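You operate a simulated robot arm through the tools that you are given. There is no shell and no other tool.

You are at the controls of a simulated robot arm. One attempt, no reset.

## Task
Fit the red handwheel, close the valve and tighten both dripping wing screws.
Fine: the wheel goes on the square spindle, closes the valve and stays there; valve closed before the wing screws are touched; the hex nut and the spanners stay.

The check looks at the end state, three seconds after you hand in, the way a careful person would. Anything else that was tipped, shoved, dropped, spilled or broken makes it a failure.

## Robot
A 6-joint arm with a two-finger parallel gripper, fixed in place. Base frame: the origin is at the foot of the arm, x ahead of it, y to its left, z up; the work surface is at about z = 0. Units: m, rad, N and s.
With the tool pointing down near the work surface it reaches from about 0.18 to 0.46 m from the base axis. Its first joint turns from -1.222 to 1.222 rad. Payload 1.9 kg.
Tool frame: the origin (TCP) lies between the finger pads and is the grasp point; the fingertips stand 0.023 m ahead of it; z points along the fingers, y is the line along which they close. Largest opening 0.094 m; finger width 0.038, thickness 0.01; the body of the gripper, 0.054 by 0.096 m, starts 0.039 m behind the TCP.
Orientation is that of the tool frame in the base frame, as a unit quaternion [w, x, y, z]. With the fingers straight down and closing along the base's y, the tool's x points along the base's -x, its y along +y and its z along -z.

## Interface
- The arm moves only by the tool nudge_tool. Its argument "motion" is a list of rows, each an object (a shift or turn left out is 0, a gripper value left out holds the last) with "gripper": the finger opening in mm, from 0 to 94; "dp": the shift along the base's x, y, z in units of 500 mm (1.0 is 500 mm), a list of three; "angular": the turn, a rotation vector about the base's x, y, z in units of 120 degrees (1.0 is 120 degrees), a list of three. In form: [{"gripper": gripper, "dp": [tx, ty, tz], "angular": [wx, wy, wz]}, ...]. A call has 1 to 20 rows; each row is the pose to reach, as a shift and turn from the pose commanded when the call began. A call with a number of a shift or a turn outside -1 to 1 is refused whole. Each row takes 0.2 s and may step no farther than 0.05 m and 0.15 rad from the row before; otherwise, or with a gripper value out of range, the whole call is refused. Where a pose cannot be reached the arm comes as near as it can. A force on the tool above 70 N (or 10 N above the force at the start of the call, whichever is more), or a blocked arm, ends the call early, and 0.2 s more pass. The fingers move at their own pace (about 0.108 m/s each) and stop on an object; they squeeze with about 31 N. The grip force told is the motor's: it shows also when the fingers shut on nothing. Time passes only in rows, and 0.2 s behind the last, so rows that repeat a pose let the fingers close. It gives the time, the measured TCP pose, the force on the tool (base axes), the opening and the grip force at its end, in the units of the frame above (readings bear some noise), with the torque about the TCP (base axes, N m) and any sound that the robot's microphone picked up.
- Cameras (640 x 400 px; columns grow to the right, rows downward): "scene" is fixed at [0.066, 0.3377, 0.4043]; the picture's right is [-0.54, -0.84, 0.00], its down [-0.63, 0.41, -0.66] and it looks along [0.55, -0.36, -0.75] (base axes); focal length 214 px, centre (320, 200). "wrist" rides on the gripper at [0.086, 0.016, -0.075] in the tool frame; the picture's right is [-0.18, 0.98, 0.00], its down [-0.58, -0.11, -0.81] and it looks along [-0.79, -0.15, 0.59] (tool axes); focal length 243 px, centre (320, 200). There is no depth. A picture from a camera that has moved, and an enlarged one, comes with that camera's place and axes in the base frame and with its lens.
- snapshot(camera): a new picture of that camera. The clock stands still meanwhile.
- close_up(camera, box): a new picture of the part [left, top, right, bottom] of that camera's present view, enlarged. The clock stands still meanwhile.
- close_job(): hands the job in; it is judged then, once.

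Places have to be worked out from the pictures, the camera data and where the tool is seen. Open the gripper and draw the arm clear of the work before you hand the job in, unless the task says otherwise.

The tools are called after ">>>" as a command line: name --argument value ..., lists and objects as JSON in quotes. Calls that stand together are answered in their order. nudge_tool: Moves the arm, as the interface text tells. Its arguments: {"type":"object","properties":{"motion":{"type":"array","items":{"type":"object","properties":{"gripper":{"type":"number"},"dp":{"type":"array","items":{"type":"number"}},"angular":{"type":"array","items":{"type":"number"}}}}}},"required":["motion"]} The other tools are called the same way: snapshot (camera) takes a picture; close_up (camera, box) takes an enlarged picture of a part of a camera's view; close_job () hands the job in.

At the start:

```text
time: 0.0
eef_pos: [0.24, 0.2116, 0.3307]
ee_rot: [0.0, 0.0, 1.0, 0.0]
contact_force: [-0.2, 0.5, -0.8]
wrist_torque: [0.01, 0.01, 0.04]
grip_width: 0.0938
grasp_force: 0.0
```

scene: 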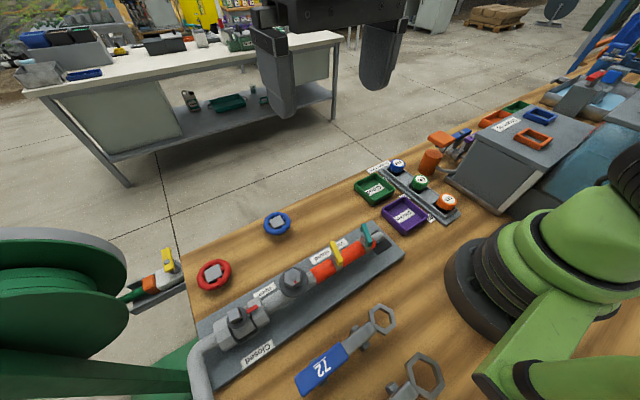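
wrist: 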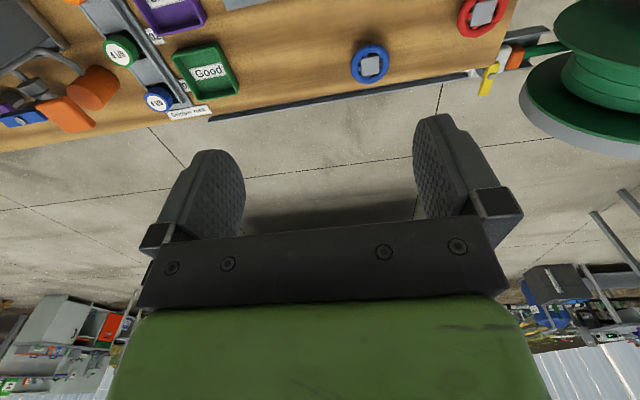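

The scene shows a red and a blue handwheel, a pipe with a square spindle (left), a hex nut in the middle and wing screws (yellow and teal) on the right. I take enlarged pictures to look at the details before moving.

>>> close_up --camera "scene" --box '[180, 200, 340, 300]'

>>> close_up --camera "scene" --box '[280, 210, 440, 310]'

>>> close_up --camera "scene" --box '[180, 280, 340, 380]'

>>> close_up --camera "scene" --box '[280, 290, 456, 400]'

```text
4.00 times, centred on (260, 250) of scene
camera zoom: at [0.066, 0.3377, 0.4043], right [-0.54, -0.84, 0.0], down [-0.63, 0.41, -0.66], along [0.55, -0.36, -0.75], focal length 858 px, centre (560, 0)
```

zoom: 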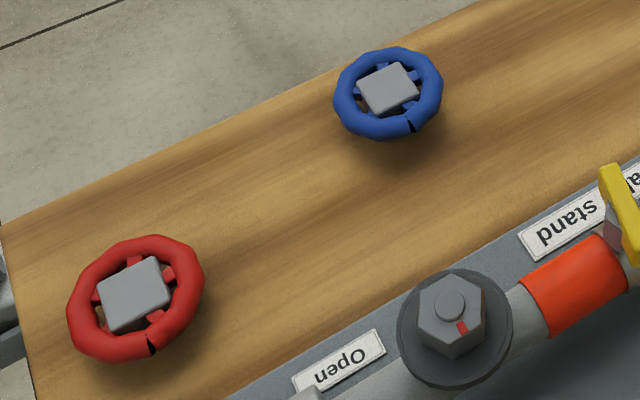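

```text
4.00 times, centred on (360, 260) of scene
camera zoom: at [0.066, 0.3377, 0.4043], right [-0.54, -0.84, 0.0], down [-0.63, 0.41, -0.66], along [0.55, -0.36, -0.75], focal length 858 px, centre (160, -40)
```

zoom: 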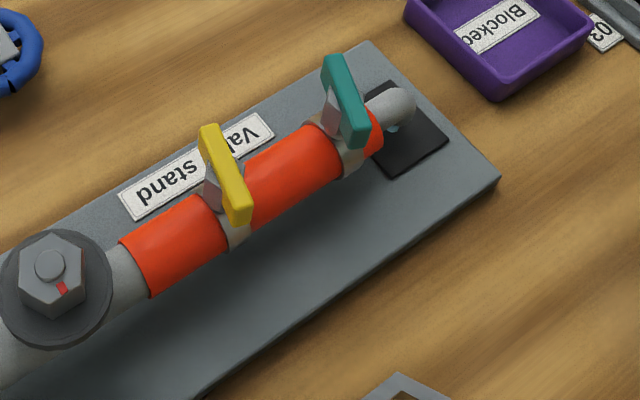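

```text
4.00 times, centred on (260, 330) of scene
camera zoom: at [0.066, 0.3377, 0.4043], right [-0.54, -0.84, 0.0], down [-0.63, 0.41, -0.66], along [0.55, -0.36, -0.75], focal length 858 px, centre (560, -320)
```

zoom: 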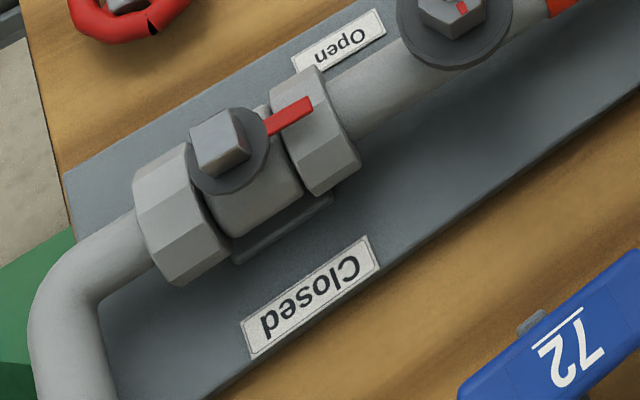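

```text
3.64 times, centred on (368, 345) of scene
camera zoom: at [0.066, 0.3377, 0.4043], right [-0.54, -0.84, 0.0], down [-0.63, 0.41, -0.66], along [0.55, -0.36, -0.75], focal length 780 px, centre (146, -327)
```

zoom: 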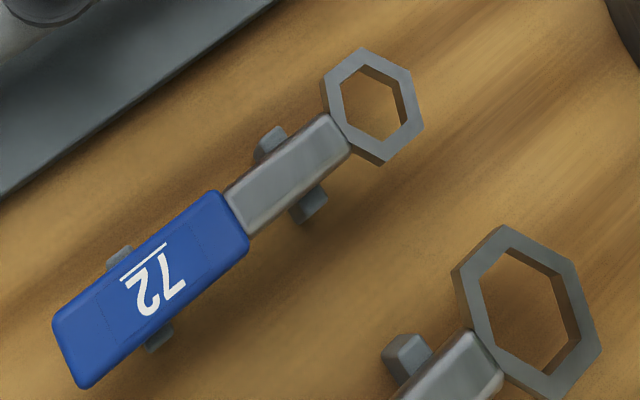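

The wheel sits near (0.30, 0.41) by my estimate, and the pipe line is near x≈0.195. I enlarge the wrist view to cross-check these places.

>>> close_up --camera "wrist" --box '[320, 0, 560, 150]'

>>> close_up --camera "scene" --box '[340, 140, 500, 240]'

>>> close_up --camera "scene" --box '[0, 220, 240, 370]'

```text
2.67 times, centred on (440, 75) of wrist
camera zoom: at [0.1522, 0.2284, 0.4063], right [0.19, 0.98, 0.0], down [0.58, -0.11, 0.81], along [0.79, -0.15, -0.59], focal length 647 px, centre (0, 533)
```

zoom: 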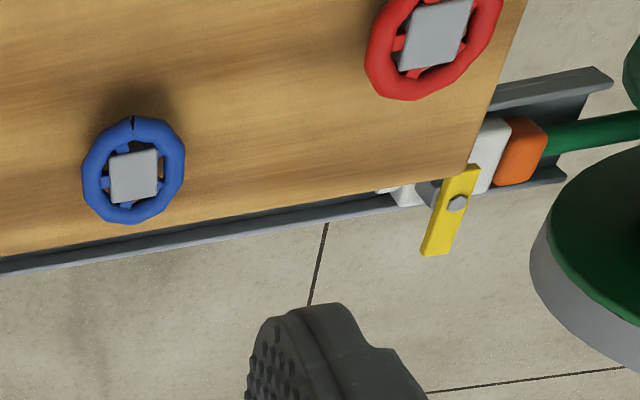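

```text
4.00 times, centred on (420, 190) of scene
camera zoom: at [0.066, 0.3377, 0.4043], right [-0.54, -0.84, 0.0], down [-0.63, 0.41, -0.66], along [0.55, -0.36, -0.75], focal length 858 px, centre (-80, 240)
```

zoom: 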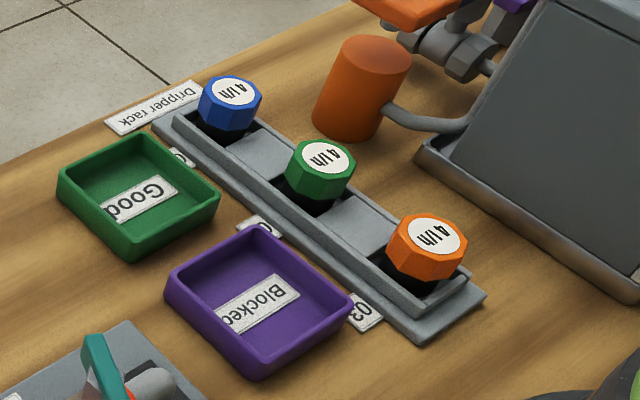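

```text
2.67 times, centred on (120, 295) of scene
camera zoom: at [0.066, 0.3377, 0.4043], right [-0.54, -0.84, 0.0], down [-0.63, 0.41, -0.66], along [0.55, -0.36, -0.75], focal length 572 px, centre (853, -53)
```

zoom: 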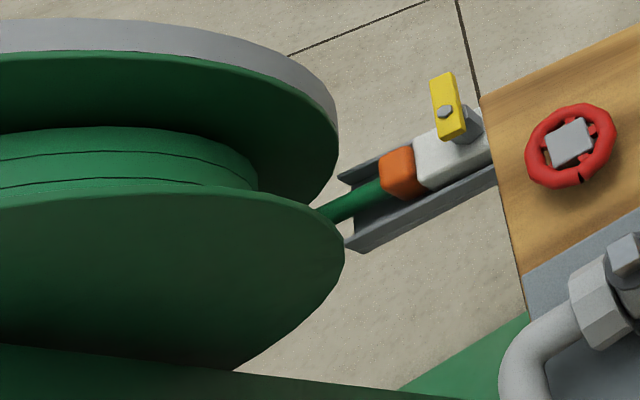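

The wrist view agrees: red wheel at about (0.30, 0.41, 0.03), near the edge of reach. I move the tool toward it at a safe height to look from closer.

>>> nudge_tool --motion '[{"gripper": 94, "dp": [0.012, 0.0634, -0.0523]}, {"dp": [0.024, 0.1267, -0.1046]}, {"dp": [0.036, 0.19, -0.1568]}, {"dp": [0.048, 0.2534, -0.2091]}, {"dp": [0.06, 0.3168, -0.2614]}, {"dp": [0.06, 0.3168, -0.2614]}]'

>>> snapshot --camera "wrist"

>>> snapshot --camera "scene"

```text
time: 1.4
eef_pos: [0.2684, 0.3658, 0.1974]
ee_rot: [0.001, 0.002, 1.0, 0.001]
contact_force: [-0.3, -0.5, 0.0]
wrist_torque: [-0.01, -0.01, -0.03]
grip_width: 0.094
grasp_force: 0.2
out of reach, approached as far as the arm can: row 5, 6
```

```text
taken
camera wrist: at [0.1806, 0.3838, 0.273], right [0.19, 0.98, 0.0], down [0.58, -0.11, 0.81], along [0.79, -0.15, -0.59], focal length 243 px, centre (320, 200)
```

wrist: 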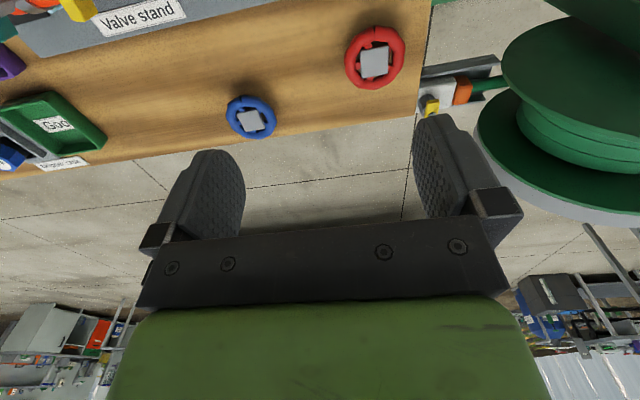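

```text
taken
```

scene: 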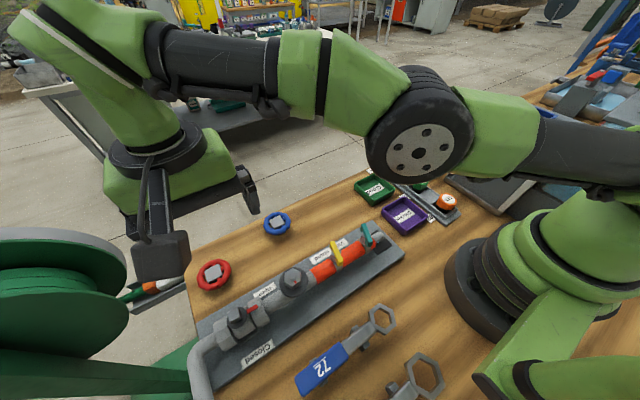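

The red wheel hub again comes out at about (0.297, 0.414), radius 0.51, so the tool will have to tilt outward to reach it. I enlarge the wheel and the valve from here.

>>> close_up --camera "wrist" --box '[320, 15, 432, 85]'

>>> close_up --camera "scene" --box '[190, 295, 286, 355]'

>>> close_up --camera "scene" --box '[175, 245, 255, 295]'

>>> close_up --camera "scene" --box '[312, 216, 392, 266]'

```text
5.71 times, centred on (376, 50) of wrist
camera zoom: at [0.1806, 0.3838, 0.273], right [0.19, 0.98, 0.0], down [0.58, -0.11, 0.81], along [0.79, -0.15, -0.59], focal length 1386 px, centre (0, 1057)
```

zoom: 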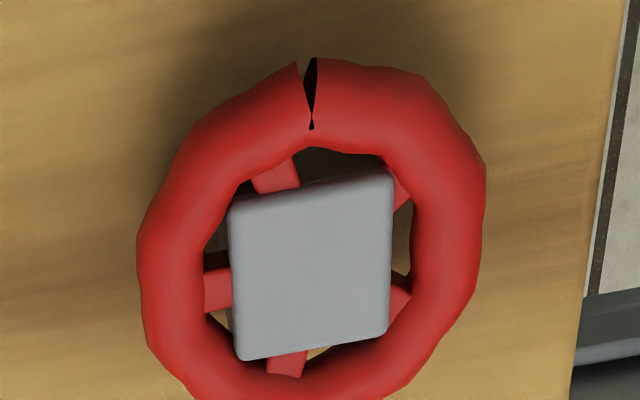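

```text
6.67 times, centred on (238, 325) of scene
camera zoom: at [0.066, 0.3377, 0.4043], right [-0.54, -0.84, 0.0], down [-0.63, 0.41, -0.66], along [0.55, -0.36, -0.75], focal length 1430 px, centre (867, -633)
```

zoom: 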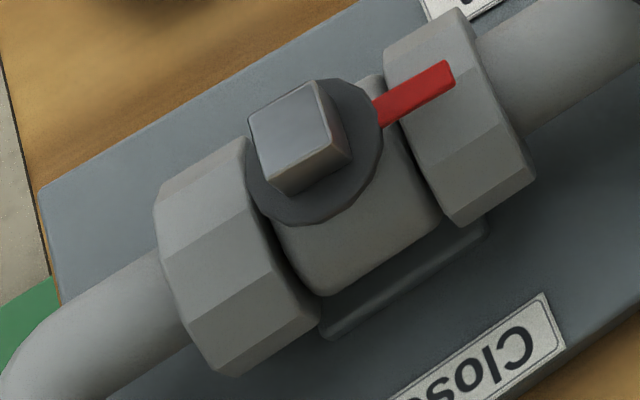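

```text
8.00 times, centred on (215, 270) of scene
camera zoom: at [0.066, 0.3377, 0.4043], right [-0.54, -0.84, 0.0], down [-0.63, 0.41, -0.66], along [0.55, -0.36, -0.75], focal length 1716 px, centre (1160, -360)
```

zoom: 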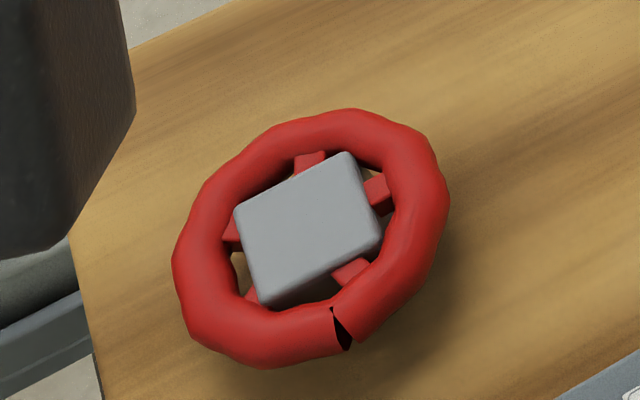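

```text
8.00 times, centred on (352, 241) of scene
camera zoom: at [0.066, 0.3377, 0.4043], right [-0.54, -0.84, 0.0], down [-0.63, 0.41, -0.66], along [0.55, -0.36, -0.75], focal length 1716 px, centre (64, -128)
```

zoom: 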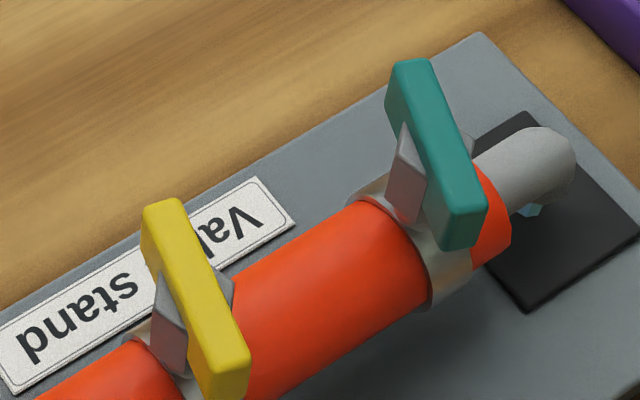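

The hub square and the spindle square both look aligned with the base axes (hub ≈25 mm, spindle ≈13 mm, centre about (0.194, 0.3955)). I yaw the tool by 54° so the fingers close tangentially, drawing slightly inward, so that I can then tilt outward for reach.

>>> nudge_tool --motion '[{"dp": [-0.005, -0.006, -0.005], "angular": [0, 0, 0.0645]}, {"dp": [-0.01, -0.012, -0.01], "angular": [0, 0, 0.129]}, {"dp": [-0.016, -0.018, -0.015], "angular": [0, 0, 0.1936]}, {"dp": [-0.021, -0.024, -0.02], "angular": [0, 0, 0.2581]}, {"dp": [-0.026, -0.03, -0.025], "angular": [0, 0, 0.3226]}, {"dp": [-0.032, -0.036, -0.03], "angular": [0, 0, 0.3872]}, {"dp": [-0.037, -0.042, -0.035], "angular": [0, 0, 0.4517]}, {"dp": [-0.037, -0.042, -0.035], "angular": [0, 0, 0.4517]}]'

>>> snapshot --camera "wrist"

```text
time: 3.2
eef_pos: [0.26, 0.3686, 0.1964]
ee_rot: [0.0, -0.455, 0.89, 0.001]
contact_force: [0.5, -0.1, 0.1]
wrist_torque: [0.01, 0.0, 0.03]
grip_width: 0.094
grasp_force: 0.0
out of reach, approached as far as the arm can: row 2, 3, 4, 5, 6, 7, 8
```

```text
taken
camera wrist: at [0.196, 0.31, 0.2725], right [-0.69, 0.72, 0.0], down [0.43, 0.41, 0.81], along [0.58, 0.56, -0.59], focal length 243 px, centre (320, 200)
```

wrist: 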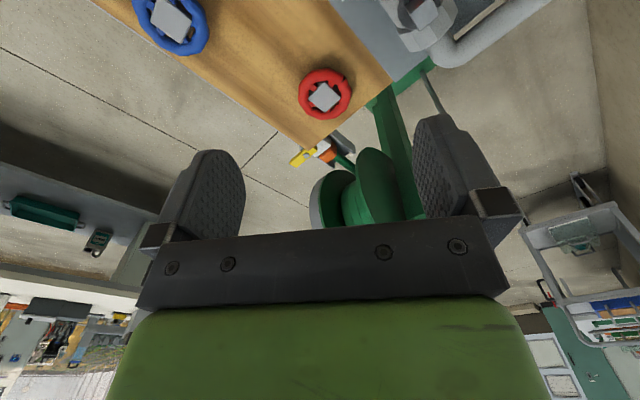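

The orientation was reached but the position stopped at the outer limit, so the arm seems to be stretched out. I draw it inward to get clear of that and check that the commands are followed.

>>> nudge_tool --motion '[{"dp": [-0.03, -0.045, 0.01]}, {"dp": [-0.06, -0.09, 0.02]}, {"dp": [-0.09, -0.13, 0.03]}, {"dp": [-0.09, -0.13, 0.03]}]'

>>> snapshot --camera "scene"

```text
time: 4.2
eef_pos: [0.2584, 0.3676, 0.2097]
ee_rot: [0.0, -0.455, 0.891, 0.0]
contact_force: [0.2, 0.2, 0.8]
wrist_torque: [0.0, -0.01, 0.0]
grip_width: 0.094
grasp_force: 0.1
out of reach, approached as far as the arm can: row 1, 2, 3, 4
```

```text
taken
```

scene: 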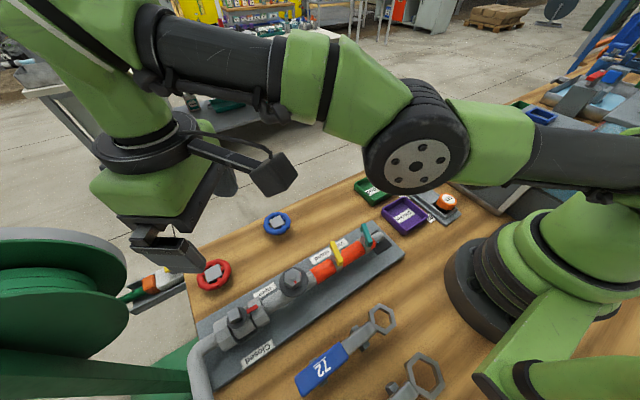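

The elbow looks fully straight, so pulling straight back along the arm line gets no response. I lower the tool to bend the elbow, well above the bench, and then check the response.

>>> nudge_tool --motion '[{"dp": [0.0, 0.0, -0.06]}, {"dp": [0.0, 0.0, -0.12]}, {"dp": [0.0, 0.0, -0.16]}, {"dp": [-0.02, -0.03, -0.16]}, {"dp": [-0.04, -0.06, -0.16]}, {"dp": [-0.04, -0.06, -0.16]}]'

```text
time: 5.6
eef_pos: [0.2665, 0.3761, 0.13]
ee_rot: [-0.001, -0.456, 0.89, 0.0]
contact_force: [1.3, 0.7, -0.5]
wrist_torque: [0.0, -0.02, -0.02]
grip_width: 0.0943
grasp_force: 0.0
out of reach, approached as far as the arm can: row 1, 2, 3, 4, 5, 6
```

The position still hugs the outer limit. I tilt the tool a little inward (fingers toward the base) while drawing in, which should force the elbow to bend.

>>> nudge_tool --motion '[{"dp": [-0.02, -0.02, 0.0], "angular": [-0.036, 0.0445, 0]}, {"dp": [-0.05, -0.05, 0.0], "angular": [-0.072, 0.089, 0]}, {"dp": [-0.08, -0.08, 0.0], "angular": [-0.108, 0.1335, 0]}, {"dp": [-0.11, -0.11, 0.0], "angular": [-0.108, 0.1335, 0]}, {"dp": [-0.11, -0.11, 0.0], "angular": [-0.108, 0.1335, 0]}]'

>>> snapshot --camera "scene"

```text
time: 6.8
eef_pos: [0.2106, 0.3199, 0.1315]
ee_rot: [-0.175, -0.448, 0.876, -0.036]
contact_force: [-0.3, 0.1, 1.0]
wrist_torque: [0.01, -0.01, 0.02]
grip_width: 0.0938
grasp_force: 0.0
out of reach, approached as far as the arm can: row 1
```

```text
taken
```

scene: 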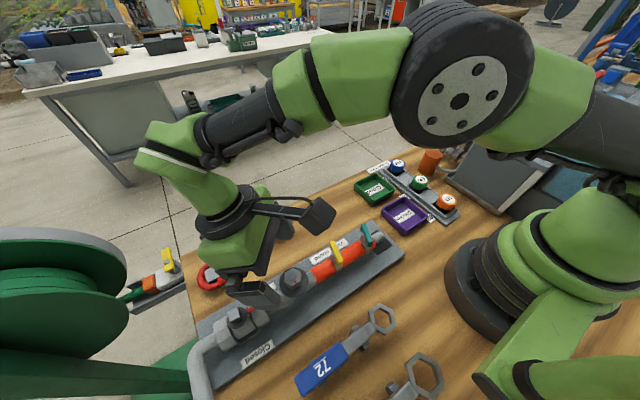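

That freed it: the arm now follows, with the elbow bent up. I look with the wrist camera from here.

>>> snapshot --camera "wrist"

```text
taken
camera wrist: at [0.1711, 0.2802, 0.2332], right [-0.68, 0.73, 0.03], down [0.62, 0.56, 0.55], along [0.38, 0.39, -0.84], focal length 243 px, centre (320, 200)
```

wrist: 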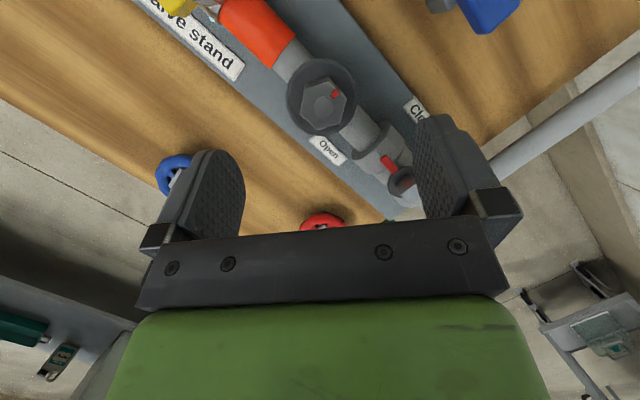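

From here the hex nut top is near (0.19, 0.303, ~0.09). I rotate the tool back to vertical and move to a free spot at (0.25, 0.29, 0.20).

>>> nudge_tool --motion '[{"dp": [0.02, -0.015, 0.035], "angular": [0.03, -0.037, 0]}, {"dp": [0.04, -0.03, 0.07], "angular": [0.06, -0.0742, 0]}, {"dp": [0.06, -0.045, 0.105], "angular": [0.09, -0.111, 0]}, {"dp": [0.0788, -0.06, 0.137], "angular": [0.108, -0.1335, 0]}, {"dp": [0.0788, -0.06, 0.137], "angular": [0.108, -0.1335, 0]}]'

>>> nudge_tool --motion '[{"angular": [0, 0, 0.06]}, {"angular": [0, 0, 0.12]}, {"angular": [0, 0, 0.18]}, {"angular": [0, 0, 0.24]}, {"angular": [0, 0, 0.2984]}, {"angular": [0, 0, 0.2984]}]'

>>> snapshot --camera "wrist"

```text
time: 8.0
eef_pos: [0.2507, 0.2892, 0.2002]
ee_rot: [0.0, -0.454, 0.891, 0.0]
contact_force: [0.3, -0.8, 0.1]
wrist_torque: [0.02, 0.03, 0.01]
grip_width: 0.0939
grasp_force: 0.0
```

```text
time: 9.4
eef_pos: [0.2521, 0.29, 0.1993]
ee_rot: [-0.001, -0.707, 0.707, 0.001]
contact_force: [-0.2, 0.5, 0.3]
wrist_torque: [-0.02, 0.04, -0.02]
grip_width: 0.094
grasp_force: 0.0
```

```text
taken
camera wrist: at [0.2349, 0.2047, 0.275], right [-0.98, 0.18, 0.0], down [0.11, 0.58, 0.81], along [0.15, 0.79, -0.59], focal length 243 px, centre (320, 200)
```

wrist: 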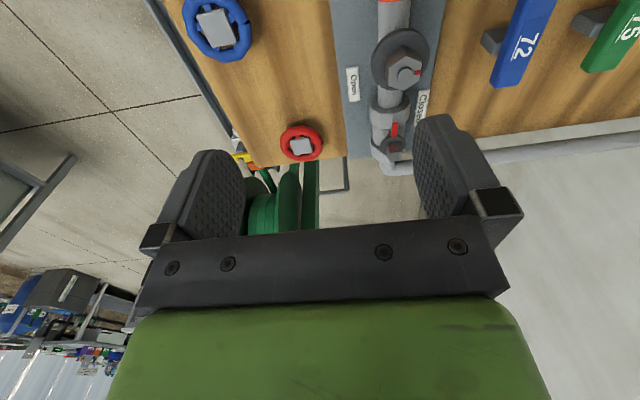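

Yaw 90° is reached with the tool vertical. I enlarge the valve and red wheel in this view to fix their heights.

>>> close_up --camera "wrist" --box '[340, 30, 452, 170]'

>>> close_up --camera "wrist" --box '[260, 110, 340, 170]'

```text
2.86 times, centred on (396, 100) of wrist
camera zoom: at [0.2349, 0.2047, 0.275], right [-0.98, 0.18, 0.0], down [0.11, 0.58, 0.81], along [0.15, 0.79, -0.59], focal length 693 px, centre (103, 486)
```

zoom: 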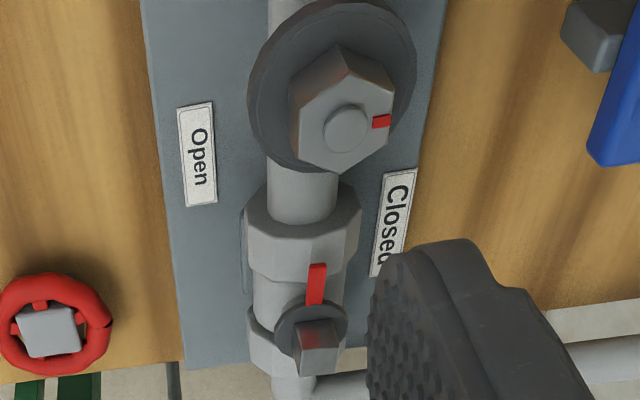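

```text
6.67 times, centred on (300, 140) of wrist
camera zoom: at [0.2349, 0.2047, 0.275], right [-0.98, 0.18, 0.0], down [0.11, 0.58, 0.81], along [0.15, 0.79, -0.59], focal length 1618 px, centre (453, 600)
```

zoom: 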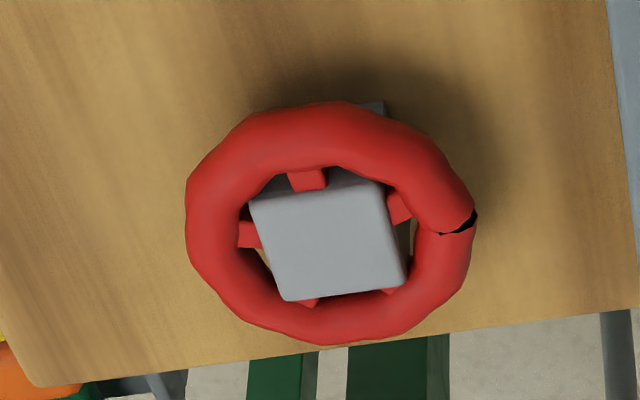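

I estimate the wheel hub top at about (0.299, 0.414, 0.027) and the spindle top at about (0.191, 0.394, 0.086). I tilt the tool 25° so the fingers point toward +y and move to (0.28, 0.34, 0.15).

>>> nudge_tool --motion '[{"dp": [0.0145, 0.025, -0.025], "angular": [0.0521, 0, 0]}, {"dp": [0.029, 0.05, -0.05], "angular": [0.1042, 0, 0]}, {"dp": [0.0435, 0.075, -0.075], "angular": [0.1562, 0, 0]}, {"dp": [0.058, 0.1, -0.1], "angular": [0.2083, 0, 0]}, {"dp": [0.058, 0.1, -0.1], "angular": [0.2083, 0, 0]}]'

>>> snapshot --camera "wrist"

>>> snapshot --camera "scene"

```text
time: 10.6
eef_pos: [0.2804, 0.3403, 0.1491]
ee_rot: [0.154, -0.689, 0.691, 0.154]
contact_force: [0.7, -0.9, 0.1]
wrist_torque: [-0.02, -0.04, -0.01]
grip_width: 0.094
grasp_force: 0.0
```

```text
taken
camera wrist: at [0.263, 0.2313, 0.1814], right [-0.98, 0.17, 0.08], down [0.11, 0.19, 0.98], along [0.15, 0.97, -0.2], focal length 243 px, centre (320, 200)
```

wrist: 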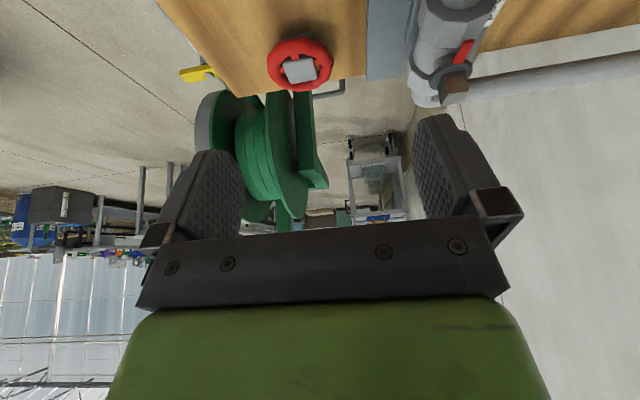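

```text
taken
```

scene: 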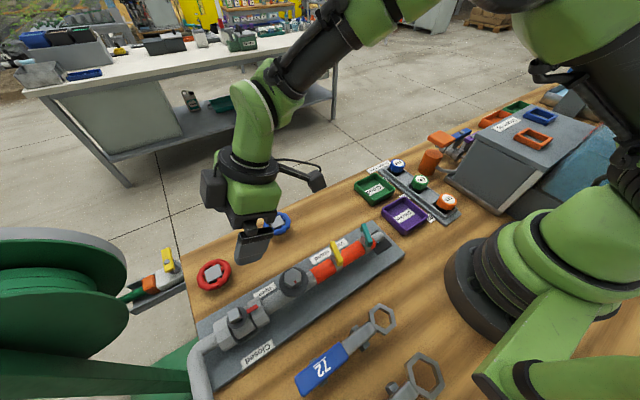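

The tilt is reached with good margin. I enlarge wheel and spindle in this lower view, which gives the heights well.

>>> close_up --camera "wrist" --box '[250, 25, 350, 100]'

>>> close_up --camera "wrist" --box '[370, 0, 510, 110]'

```text
5.33 times, centred on (300, 62) of wrist
camera zoom: at [0.263, 0.2313, 0.1814], right [-0.98, 0.17, 0.08], down [0.11, 0.19, 0.98], along [0.15, 0.97, -0.2], focal length 1294 px, centre (427, 933)
```

zoom: 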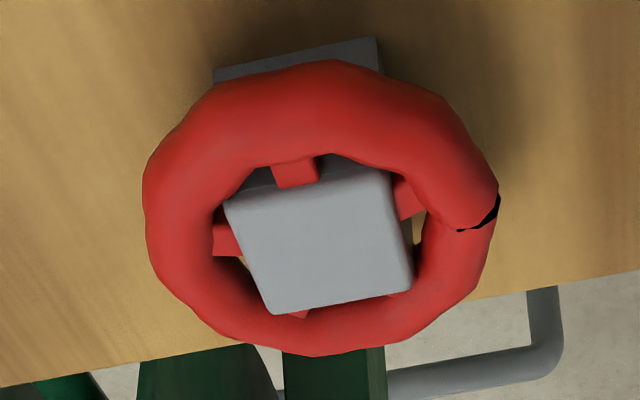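

```text
3.64 times, centred on (440, 55) of wrist
camera zoom: at [0.263, 0.2313, 0.1814], right [-0.98, 0.17, 0.08], down [0.11, 0.19, 0.98], along [0.15, 0.97, -0.2], focal length 882 px, centre (-116, 727)
```

zoom: 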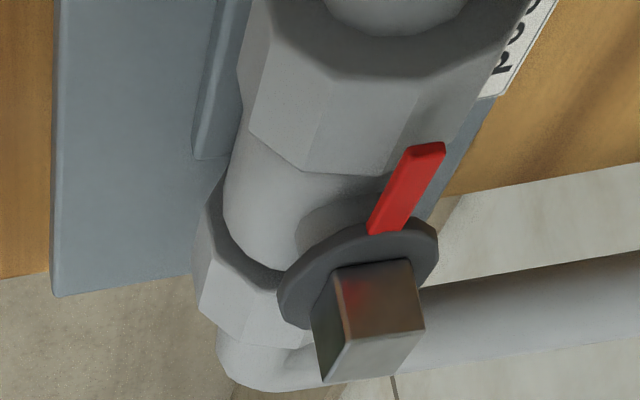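

The hub is about 26 mm tall, standing on the bench at (0.299, 0.414), rim plane at z≈0.019; the spindle is (0.1905, 0.394), top z≈0.087 and its collar at ≈0.072. I narrow the fingers to 76 mm (the plate edge is at x≈0.244) and move above the wheel.

>>> nudge_tool --motion '[{"gripper": 76, "dp": [0.0124, 0.0498, -0.02]}, {"dp": [0.0248, 0.0996, -0.045]}, {"dp": [0.0372, 0.1494, -0.08]}, {"dp": [0.0372, 0.1494, -0.099]}, {"dp": [0.0372, 0.1494, -0.099]}]'

>>> snapshot --camera "wrist"

>>> snapshot --camera "scene"

```text
time: 11.8
eef_pos: [0.2991, 0.4152, 0.0983]
ee_rot: [0.152, -0.69, 0.691, 0.153]
contact_force: [-0.5, 0.5, -0.1]
wrist_torque: [0.02, 0.03, -0.04]
grip_width: 0.0757
grasp_force: 0.1
```

```text
taken
camera wrist: at [0.2818, 0.307, 0.1306], right [-0.98, 0.17, 0.08], down [0.11, 0.19, 0.98], along [0.15, 0.97, -0.2], focal length 243 px, centre (320, 200)
```

wrist: 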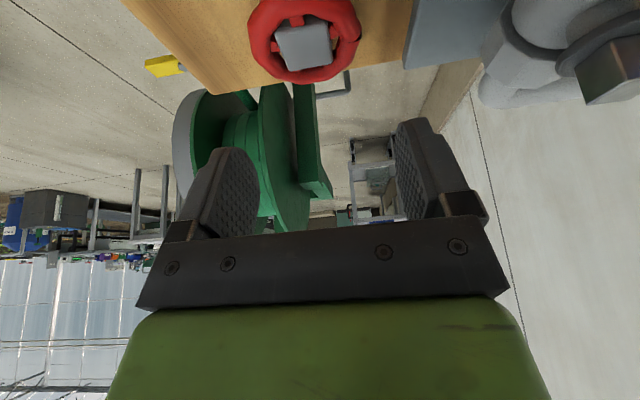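

```text
taken
```

scene: 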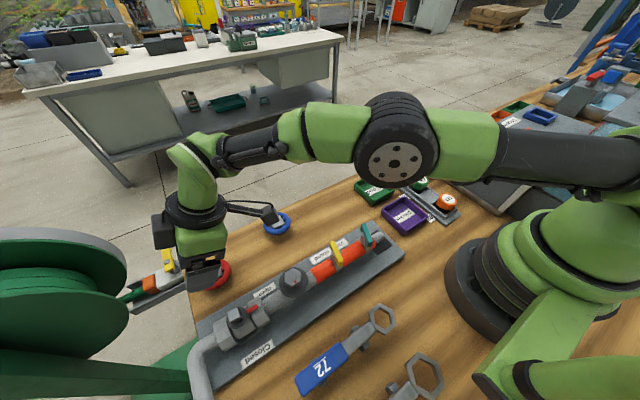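

The pose above the wheel is reached. I check the wheel's centre from this closer view before going down.

>>> close_up --camera "wrist" --box '[230, 0, 390, 100]'

>>> close_up --camera "wrist" --box '[480, 0, 640, 110]'

```text
4.00 times, centred on (310, 50) of wrist
camera zoom: at [0.2818, 0.307, 0.1306], right [-0.98, 0.17, 0.08], down [0.11, 0.19, 0.98], along [0.15, 0.97, -0.2], focal length 970 px, centre (360, 800)
```

zoom: 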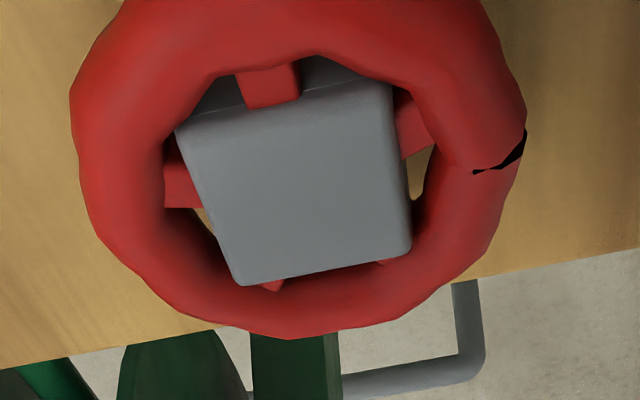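

```text
3.64 times, centred on (560, 55) of wrist
camera zoom: at [0.2818, 0.307, 0.1306], right [-0.98, 0.17, 0.08], down [0.11, 0.19, 0.98], along [0.15, 0.97, -0.2], focal length 882 px, centre (-553, 727)
```

zoom: 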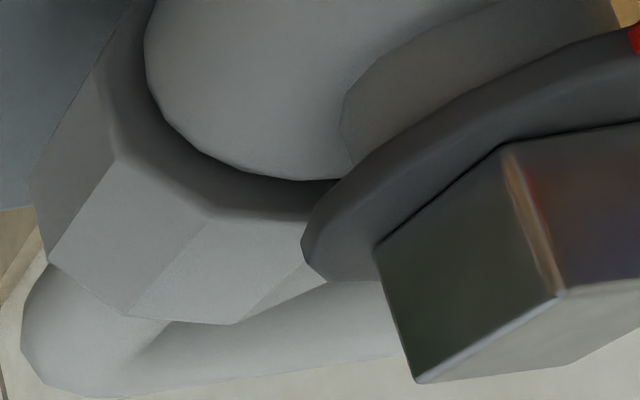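

The wheel centre comes out at (0.299, 0.4137). I descend to about z=0.040 first and read the pose.

>>> nudge_tool --motion '[{"gripper": 76, "dp": [0, -0.002, -0.04]}, {"dp": [0, -0.002, -0.08]}, {"dp": [0, -0.002, -0.118]}, {"dp": [0, -0.002, -0.118]}]'

>>> snapshot --camera "wrist"

>>> close_up --camera "scene" --box '[140, 180, 300, 300]'

```text
time: 12.8
eef_pos: [0.2984, 0.4144, 0.0414]
ee_rot: [0.152, -0.69, 0.691, 0.154]
contact_force: [-0.2, -0.1, 0.4]
wrist_torque: [0.02, -0.03, -0.01]
grip_width: 0.076
grasp_force: 0.0
```

```text
taken
camera wrist: at [0.2809, 0.3049, 0.0732], right [-0.98, 0.17, 0.08], down [0.11, 0.19, 0.98], along [0.15, 0.97, -0.2], focal length 243 px, centre (320, 200)
```

wrist: 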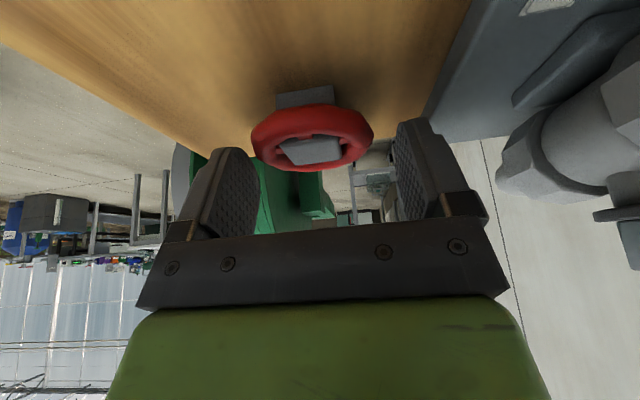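

```text
3.33 times, centred on (220, 240) of scene
camera zoom: at [0.066, 0.3377, 0.4043], right [-0.54, -0.84, 0.0], down [-0.63, 0.41, -0.66], along [0.55, -0.36, -0.75], focal length 715 px, centre (653, 67)
```

zoom: 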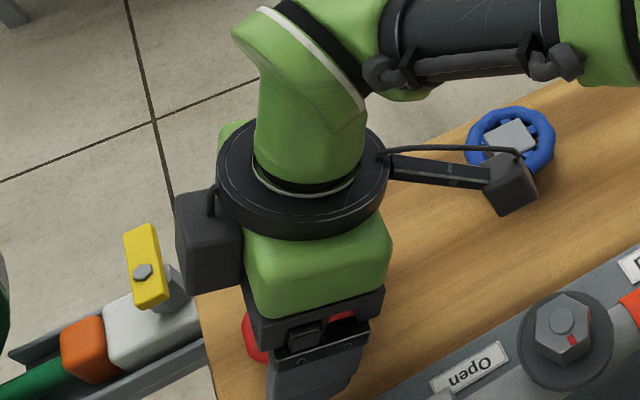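

The wheel sits centred between the fingers. I go down to z≈0.032 and close on the rim.

>>> nudge_tool --motion '[{"gripper": 76, "dp": [0, 0, -0.01]}, {"dp": [0, 0, -0.019]}, {"gripper": 50, "dp": [0, 0, -0.019]}, {"gripper": 40, "dp": [0, 0, -0.019]}, {"gripper": 30, "dp": [0, 0, -0.019]}, {"dp": [0, 0, -0.019]}]'

>>> snapshot --camera "wrist"

```text
time: 14.2
eef_pos: [0.2963, 0.4116, 0.0325]
ee_rot: [0.153, -0.69, 0.691, 0.153]
contact_force: [0.1, -0.6, 0.6]
wrist_torque: [0.0, 0.03, 0.03]
grip_width: 0.0574
grasp_force: 30.7
```

```text
taken
camera wrist: at [0.2805, 0.303, 0.0645], right [-0.98, 0.17, 0.08], down [0.11, 0.19, 0.98], along [0.15, 0.97, -0.2], focal length 243 px, centre (320, 200)
```

wrist: 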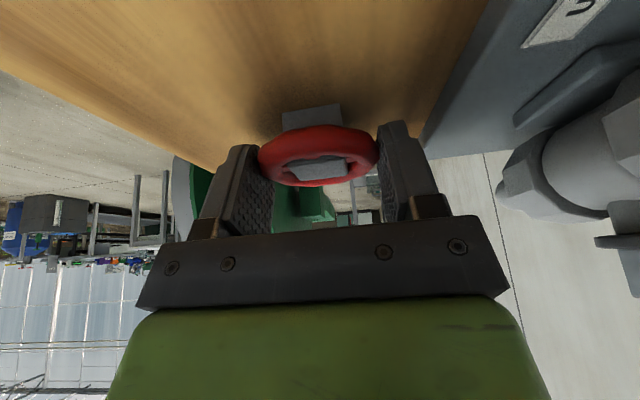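

The rim is gripped (57 mm, 31 N). I lift straight up 0.12 m and check that the wheel hangs level.

>>> nudge_tool --motion '[{"gripper": 30, "dp": [0, 0, 0.03]}, {"dp": [0, 0, 0.08]}, {"dp": [0, 0, 0.14]}, {"dp": [0, 0, 0.2]}, {"dp": [0, 0, 0.24]}, {"dp": [0, 0, 0.24]}]'

>>> snapshot --camera "wrist"

>>> snapshot --camera "scene"

```text
time: 15.6
eef_pos: [0.2991, 0.4156, 0.1524]
ee_rot: [0.153, -0.69, 0.69, 0.154]
contact_force: [0.0, -0.1, -0.3]
wrist_torque: [-0.03, 0.01, -0.03]
grip_width: 0.0577
grasp_force: 31.1
```

```text
taken
camera wrist: at [0.2814, 0.3053, 0.1846], right [-0.98, 0.17, 0.08], down [0.11, 0.19, 0.98], along [0.15, 0.97, -0.2], focal length 243 px, centre (320, 200)
```

wrist: 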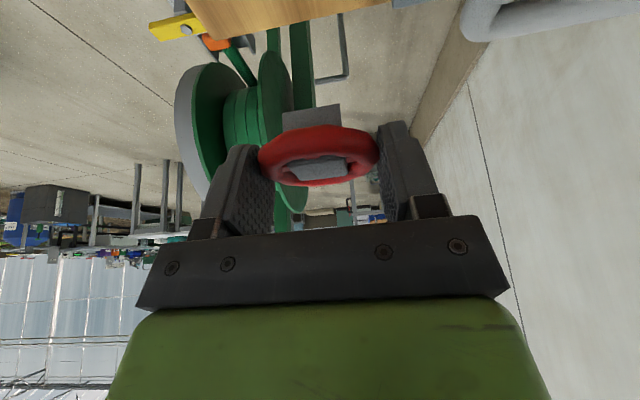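

```text
taken
```

scene: 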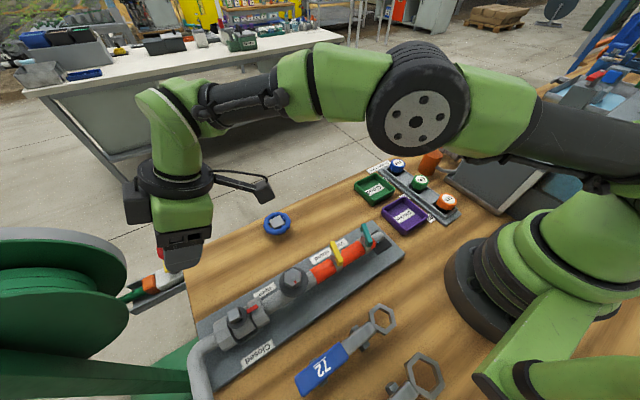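

The wheel is in the hand and kept its attitude. I enlarge it to measure its centre relative to the tool.

>>> close_up --camera "wrist" --box '[240, 90, 400, 190]'

```text
4.00 times, centred on (320, 140) of wrist
camera zoom: at [0.2814, 0.3053, 0.1846], right [-0.98, 0.17, 0.08], down [0.11, 0.19, 0.98], along [0.15, 0.97, -0.2], focal length 970 px, centre (320, 440)
```

zoom: 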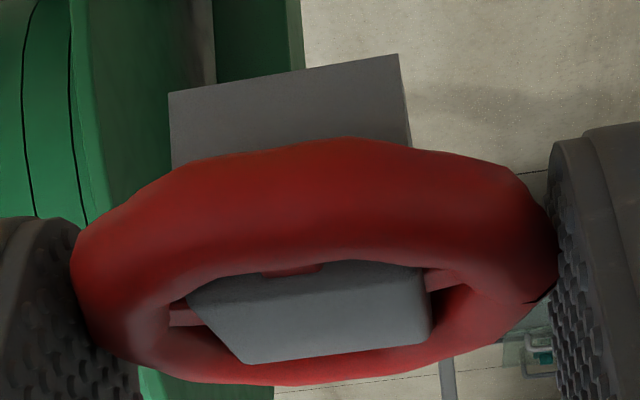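

The wheel is level and square to the base axes, centred on the tool. I carry it above the spindle (target about x 0.1905, y 0.394) at the present height.

>>> nudge_tool --motion '[{"gripper": 30, "dp": [-0.05, -0.01, 0]}, {"dp": [-0.11, -0.02, 0]}, {"dp": [-0.165, -0.03, 0]}, {"dp": [-0.217, -0.04, 0]}, {"dp": [-0.217, -0.04, -0.02]}, {"dp": [-0.217, -0.04, -0.02]}]'

>>> snapshot --camera "wrist"

>>> snapshot --camera "scene"

```text
time: 17.0
eef_pos: [0.1887, 0.3936, 0.1416]
ee_rot: [-0.152, 0.69, -0.69, -0.154]
contact_force: [-0.6, 0.0, 0.6]
wrist_torque: [0.01, 0.05, 0.02]
grip_width: 0.0575
grasp_force: 31.0
```

```text
taken
camera wrist: at [0.1717, 0.2845, 0.1734], right [-0.98, 0.17, 0.08], down [0.11, 0.19, 0.98], along [0.15, 0.97, -0.2], focal length 243 px, centre (320, 200)
```

wrist: 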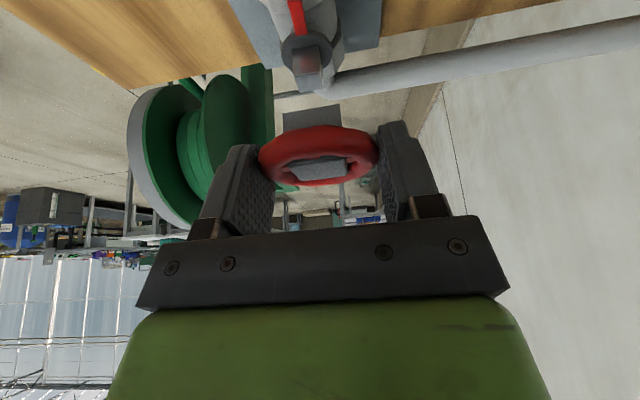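

```text
taken
```

scene: 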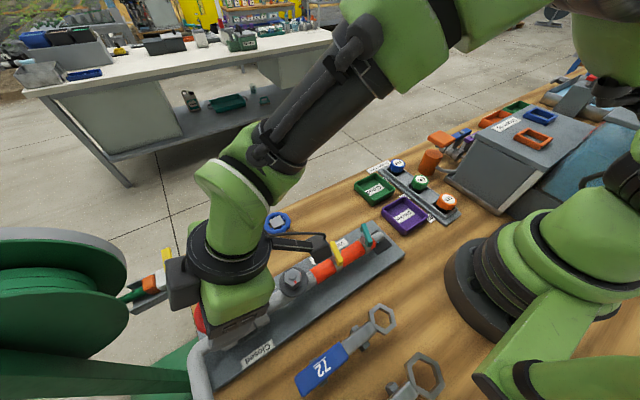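

The wrist camera sees both the hub and the spindle below it. I enlarge this to measure the alignment.

>>> close_up --camera "wrist" --box '[230, 10, 390, 110]'

>>> close_up --camera "wrist" --box '[240, 90, 400, 190]'

>>> close_up --camera "scene" --box '[180, 260, 308, 340]'

```text
4.00 times, centred on (310, 60) of wrist
camera zoom: at [0.1717, 0.2845, 0.1734], right [-0.98, 0.17, 0.08], down [0.11, 0.19, 0.98], along [0.15, 0.97, -0.2], focal length 970 px, centre (360, 760)
```

zoom: 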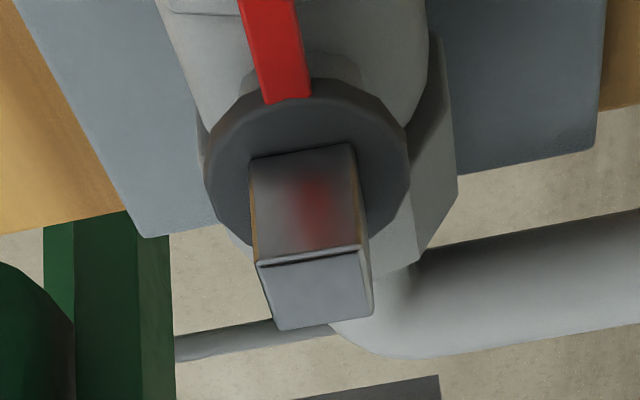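

```text
4.00 times, centred on (320, 140) of wrist
camera zoom: at [0.1717, 0.2845, 0.1734], right [-0.98, 0.17, 0.08], down [0.11, 0.19, 0.98], along [0.15, 0.97, -0.2], focal length 970 px, centre (320, 440)
```

zoom: 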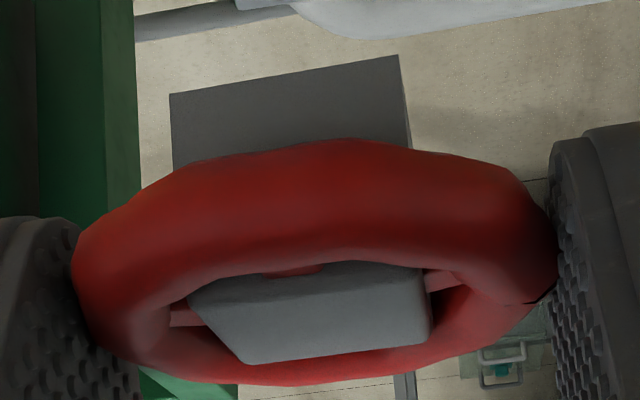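

```text
5.00 times, centred on (244, 300) of scene
camera zoom: at [0.066, 0.3377, 0.4043], right [-0.54, -0.84, 0.0], down [-0.63, 0.41, -0.66], along [0.55, -0.36, -0.75], focal length 1072 px, centre (700, -300)
```

zoom: 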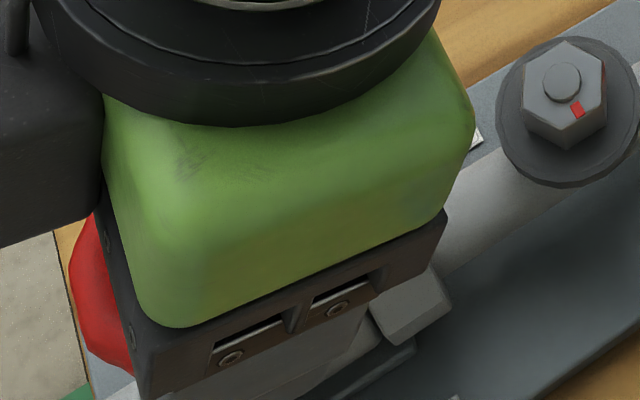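

Relative to the camera the spindle centre is about 1.7 mm further in +x and 0–2 mm in +y than the hub centre, and the hub bottom is about 24 mm above it. I correct this and lower 18 mm for a close check.

>>> nudge_tool --motion '[{"gripper": 30, "dp": [0.0034, 0.002, -0.01]}, {"dp": [0.0034, 0.002, -0.024]}, {"dp": [0.0034, 0.002, -0.036]}, {"dp": [0.0034, 0.002, -0.036]}]'

>>> close_up --camera "wrist" --box '[240, 60, 400, 160]'

>>> close_up --camera "wrist" --box '[260, 20, 380, 95]'

```text
time: 18.0
eef_pos: [0.192, 0.395, 0.1237]
ee_rot: [0.152, -0.69, 0.69, 0.155]
contact_force: [0.3, 0.8, -0.3]
wrist_torque: [0.02, -0.01, -0.05]
grip_width: 0.0577
grasp_force: 31.1
```

```text
4.00 times, centred on (320, 110) of wrist
camera zoom: at [0.1753, 0.2859, 0.1556], right [-0.98, 0.17, 0.08], down [0.11, 0.19, 0.98], along [0.15, 0.97, -0.2], focal length 970 px, centre (320, 560)
```

zoom: 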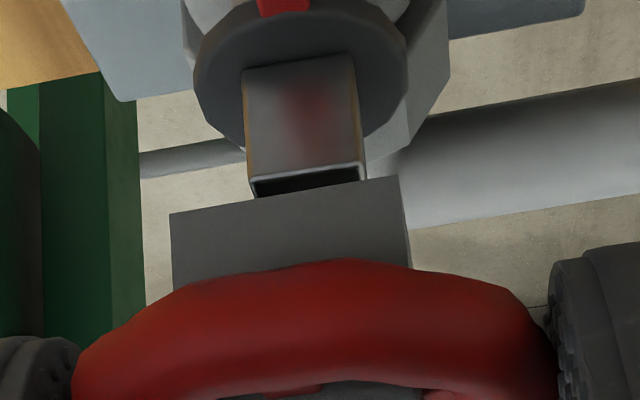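

```text
5.33 times, centred on (320, 58) of wrist
camera zoom: at [0.1753, 0.2859, 0.1556], right [-0.98, 0.17, 0.08], down [0.11, 0.19, 0.98], along [0.15, 0.97, -0.2], focal length 1294 px, centre (320, 960)
```

zoom: 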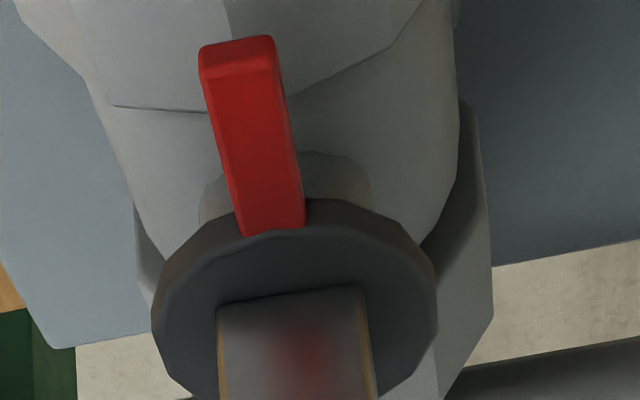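

Now the hub is about 2.3 mm too far in +x relative to the spindle and about 0.8 mm in +y. I correct both at the same height and look again.

>>> nudge_tool --motion '[{"gripper": 30, "dp": [-0.0023, -0.0008, 0]}, {"dp": [-0.0046, -0.0016, -0.002]}, {"dp": [-0.0046, -0.0016, -0.002]}, {"dp": [-0.0046, -0.0016, -0.002]}]'

>>> close_up --camera "wrist" --box '[260, 65, 372, 135]'

```text
time: 19.0
eef_pos: [0.1896, 0.3954, 0.1221]
ee_rot: [0.154, -0.69, 0.691, 0.154]
contact_force: [-0.2, 0.0, -0.3]
wrist_torque: [0.02, 0.01, 0.0]
grip_width: 0.0572
grasp_force: 31.7
```

```text
5.71 times, centred on (316, 100) of wrist
camera zoom: at [0.1728, 0.285, 0.1544], right [-0.98, 0.17, 0.08], down [0.11, 0.19, 0.98], along [0.15, 0.97, -0.2], focal length 1386 px, centre (343, 771)
```

zoom: 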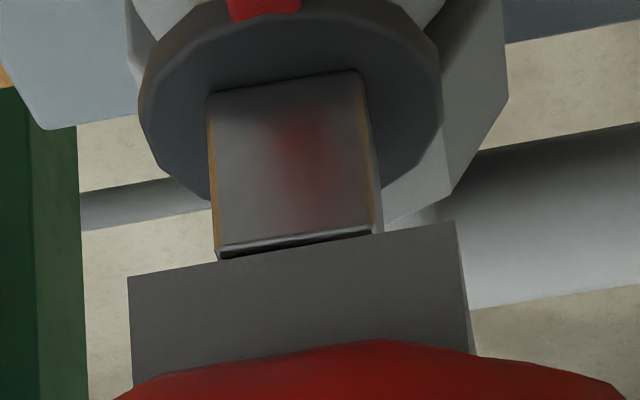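

The hub is now within about 0.5 mm in x and 1 mm in y of the spindle; the spindle appears turned about 2° clockwise relative to the hub. I turn the tool 2° clockwise and lower in small steps, watching the force.

>>> nudge_tool --motion '[{"gripper": 30, "dp": [0.0008, 0, 0], "angular": [0, 0, -0.0167]}, {"dp": [0.0008, 0, -0.006], "angular": [0, 0, -0.0167]}, {"dp": [0.0008, 0, -0.012], "angular": [0, 0, -0.0167]}, {"dp": [0.0008, 0, -0.016], "angular": [0, 0, -0.0167]}, {"dp": [0.0008, 0, -0.016], "angular": [0, 0, -0.0167]}]'

>>> close_up --camera "wrist" --box '[260, 75, 372, 145]'

```text
time: 20.2
eef_pos: [0.1906, 0.3958, 0.1156]
ee_rot: [0.155, -0.678, 0.703, 0.151]
contact_force: [-0.8, -14.3, 13.5]
wrist_torque: [-0.52, -0.16, -0.1]
grip_width: 0.0573
grasp_force: 31.7
```

```text
5.71 times, centred on (316, 110) of wrist
camera zoom: at [0.1693, 0.2856, 0.1468], right [-0.98, 0.2, 0.08], down [0.12, 0.18, 0.98], along [0.18, 0.96, -0.2], focal length 1386 px, centre (343, 714)
```

zoom: 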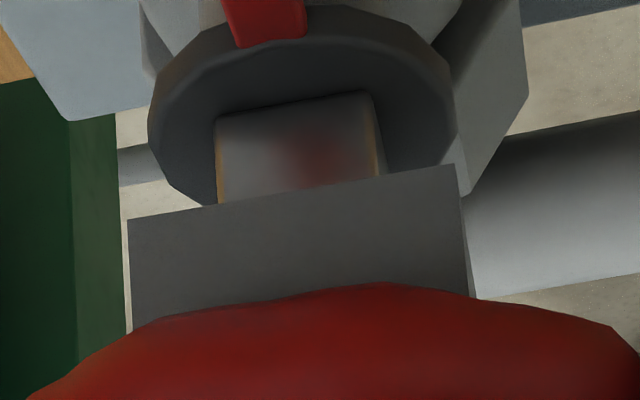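

Contact: the spindle pushes the wheel toward -y (about 14 N, acting at the hub's -y side), so the hub sits about 1 mm too far in +y. I raise 1 mm, shift 1.2 mm in -y with a slight further clockwise turn, and lower again.

>>> nudge_tool --motion '[{"gripper": 30, "dp": [0, 0, 0.003]}, {"dp": [0, -0.0024, 0.003], "angular": [0, 0, -0.005]}, {"dp": [0, -0.0024, 0.0], "angular": [0, 0, -0.005]}, {"dp": [0, -0.0024, -0.004], "angular": [0, 0, -0.005]}, {"dp": [0, -0.0024, -0.004], "angular": [0, 0, -0.005]}]'

```text
time: 21.4
eef_pos: [0.1908, 0.3934, 0.1118]
ee_rot: [0.156, -0.674, 0.707, 0.15]
contact_force: [0.2, -0.4, -0.3]
wrist_torque: [-0.01, -0.02, 0.02]
grip_width: 0.0575
grasp_force: 31.1
```

No force at z=0.1118, below the spindle top, so the socket is sliding on. I keep lowering in small steps.

>>> nudge_tool --motion '[{"gripper": 30, "dp": [0, 0, -0.004]}, {"dp": [0, 0, -0.008]}, {"dp": [0, 0, -0.012]}, {"dp": [0, 0, -0.012]}]'

>>> close_up --camera "wrist" --box '[240, 70, 400, 170]'

```text
time: 22.4
eef_pos: [0.1898, 0.3938, 0.1061]
ee_rot: [0.156, -0.674, 0.706, 0.151]
contact_force: [1.5, -5.7, 0.5]
wrist_torque: [-0.16, 0.0, 0.02]
grip_width: 0.0577
grasp_force: 31.1
```

```text
4.00 times, centred on (320, 120) of wrist
camera zoom: at [0.1683, 0.2852, 0.1386], right [-0.97, 0.21, 0.08], down [0.12, 0.18, 0.98], along [0.19, 0.96, -0.2], focal length 970 px, centre (320, 520)
```

zoom: 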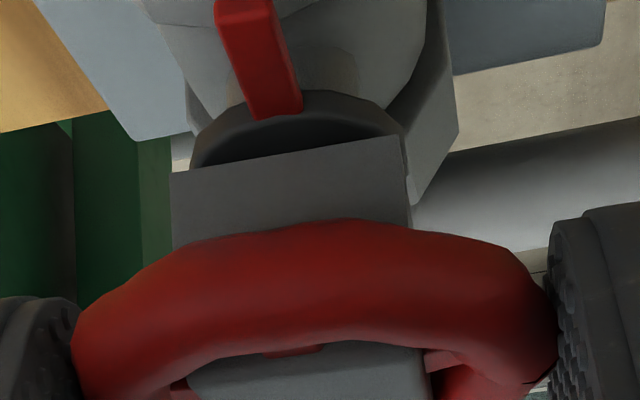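

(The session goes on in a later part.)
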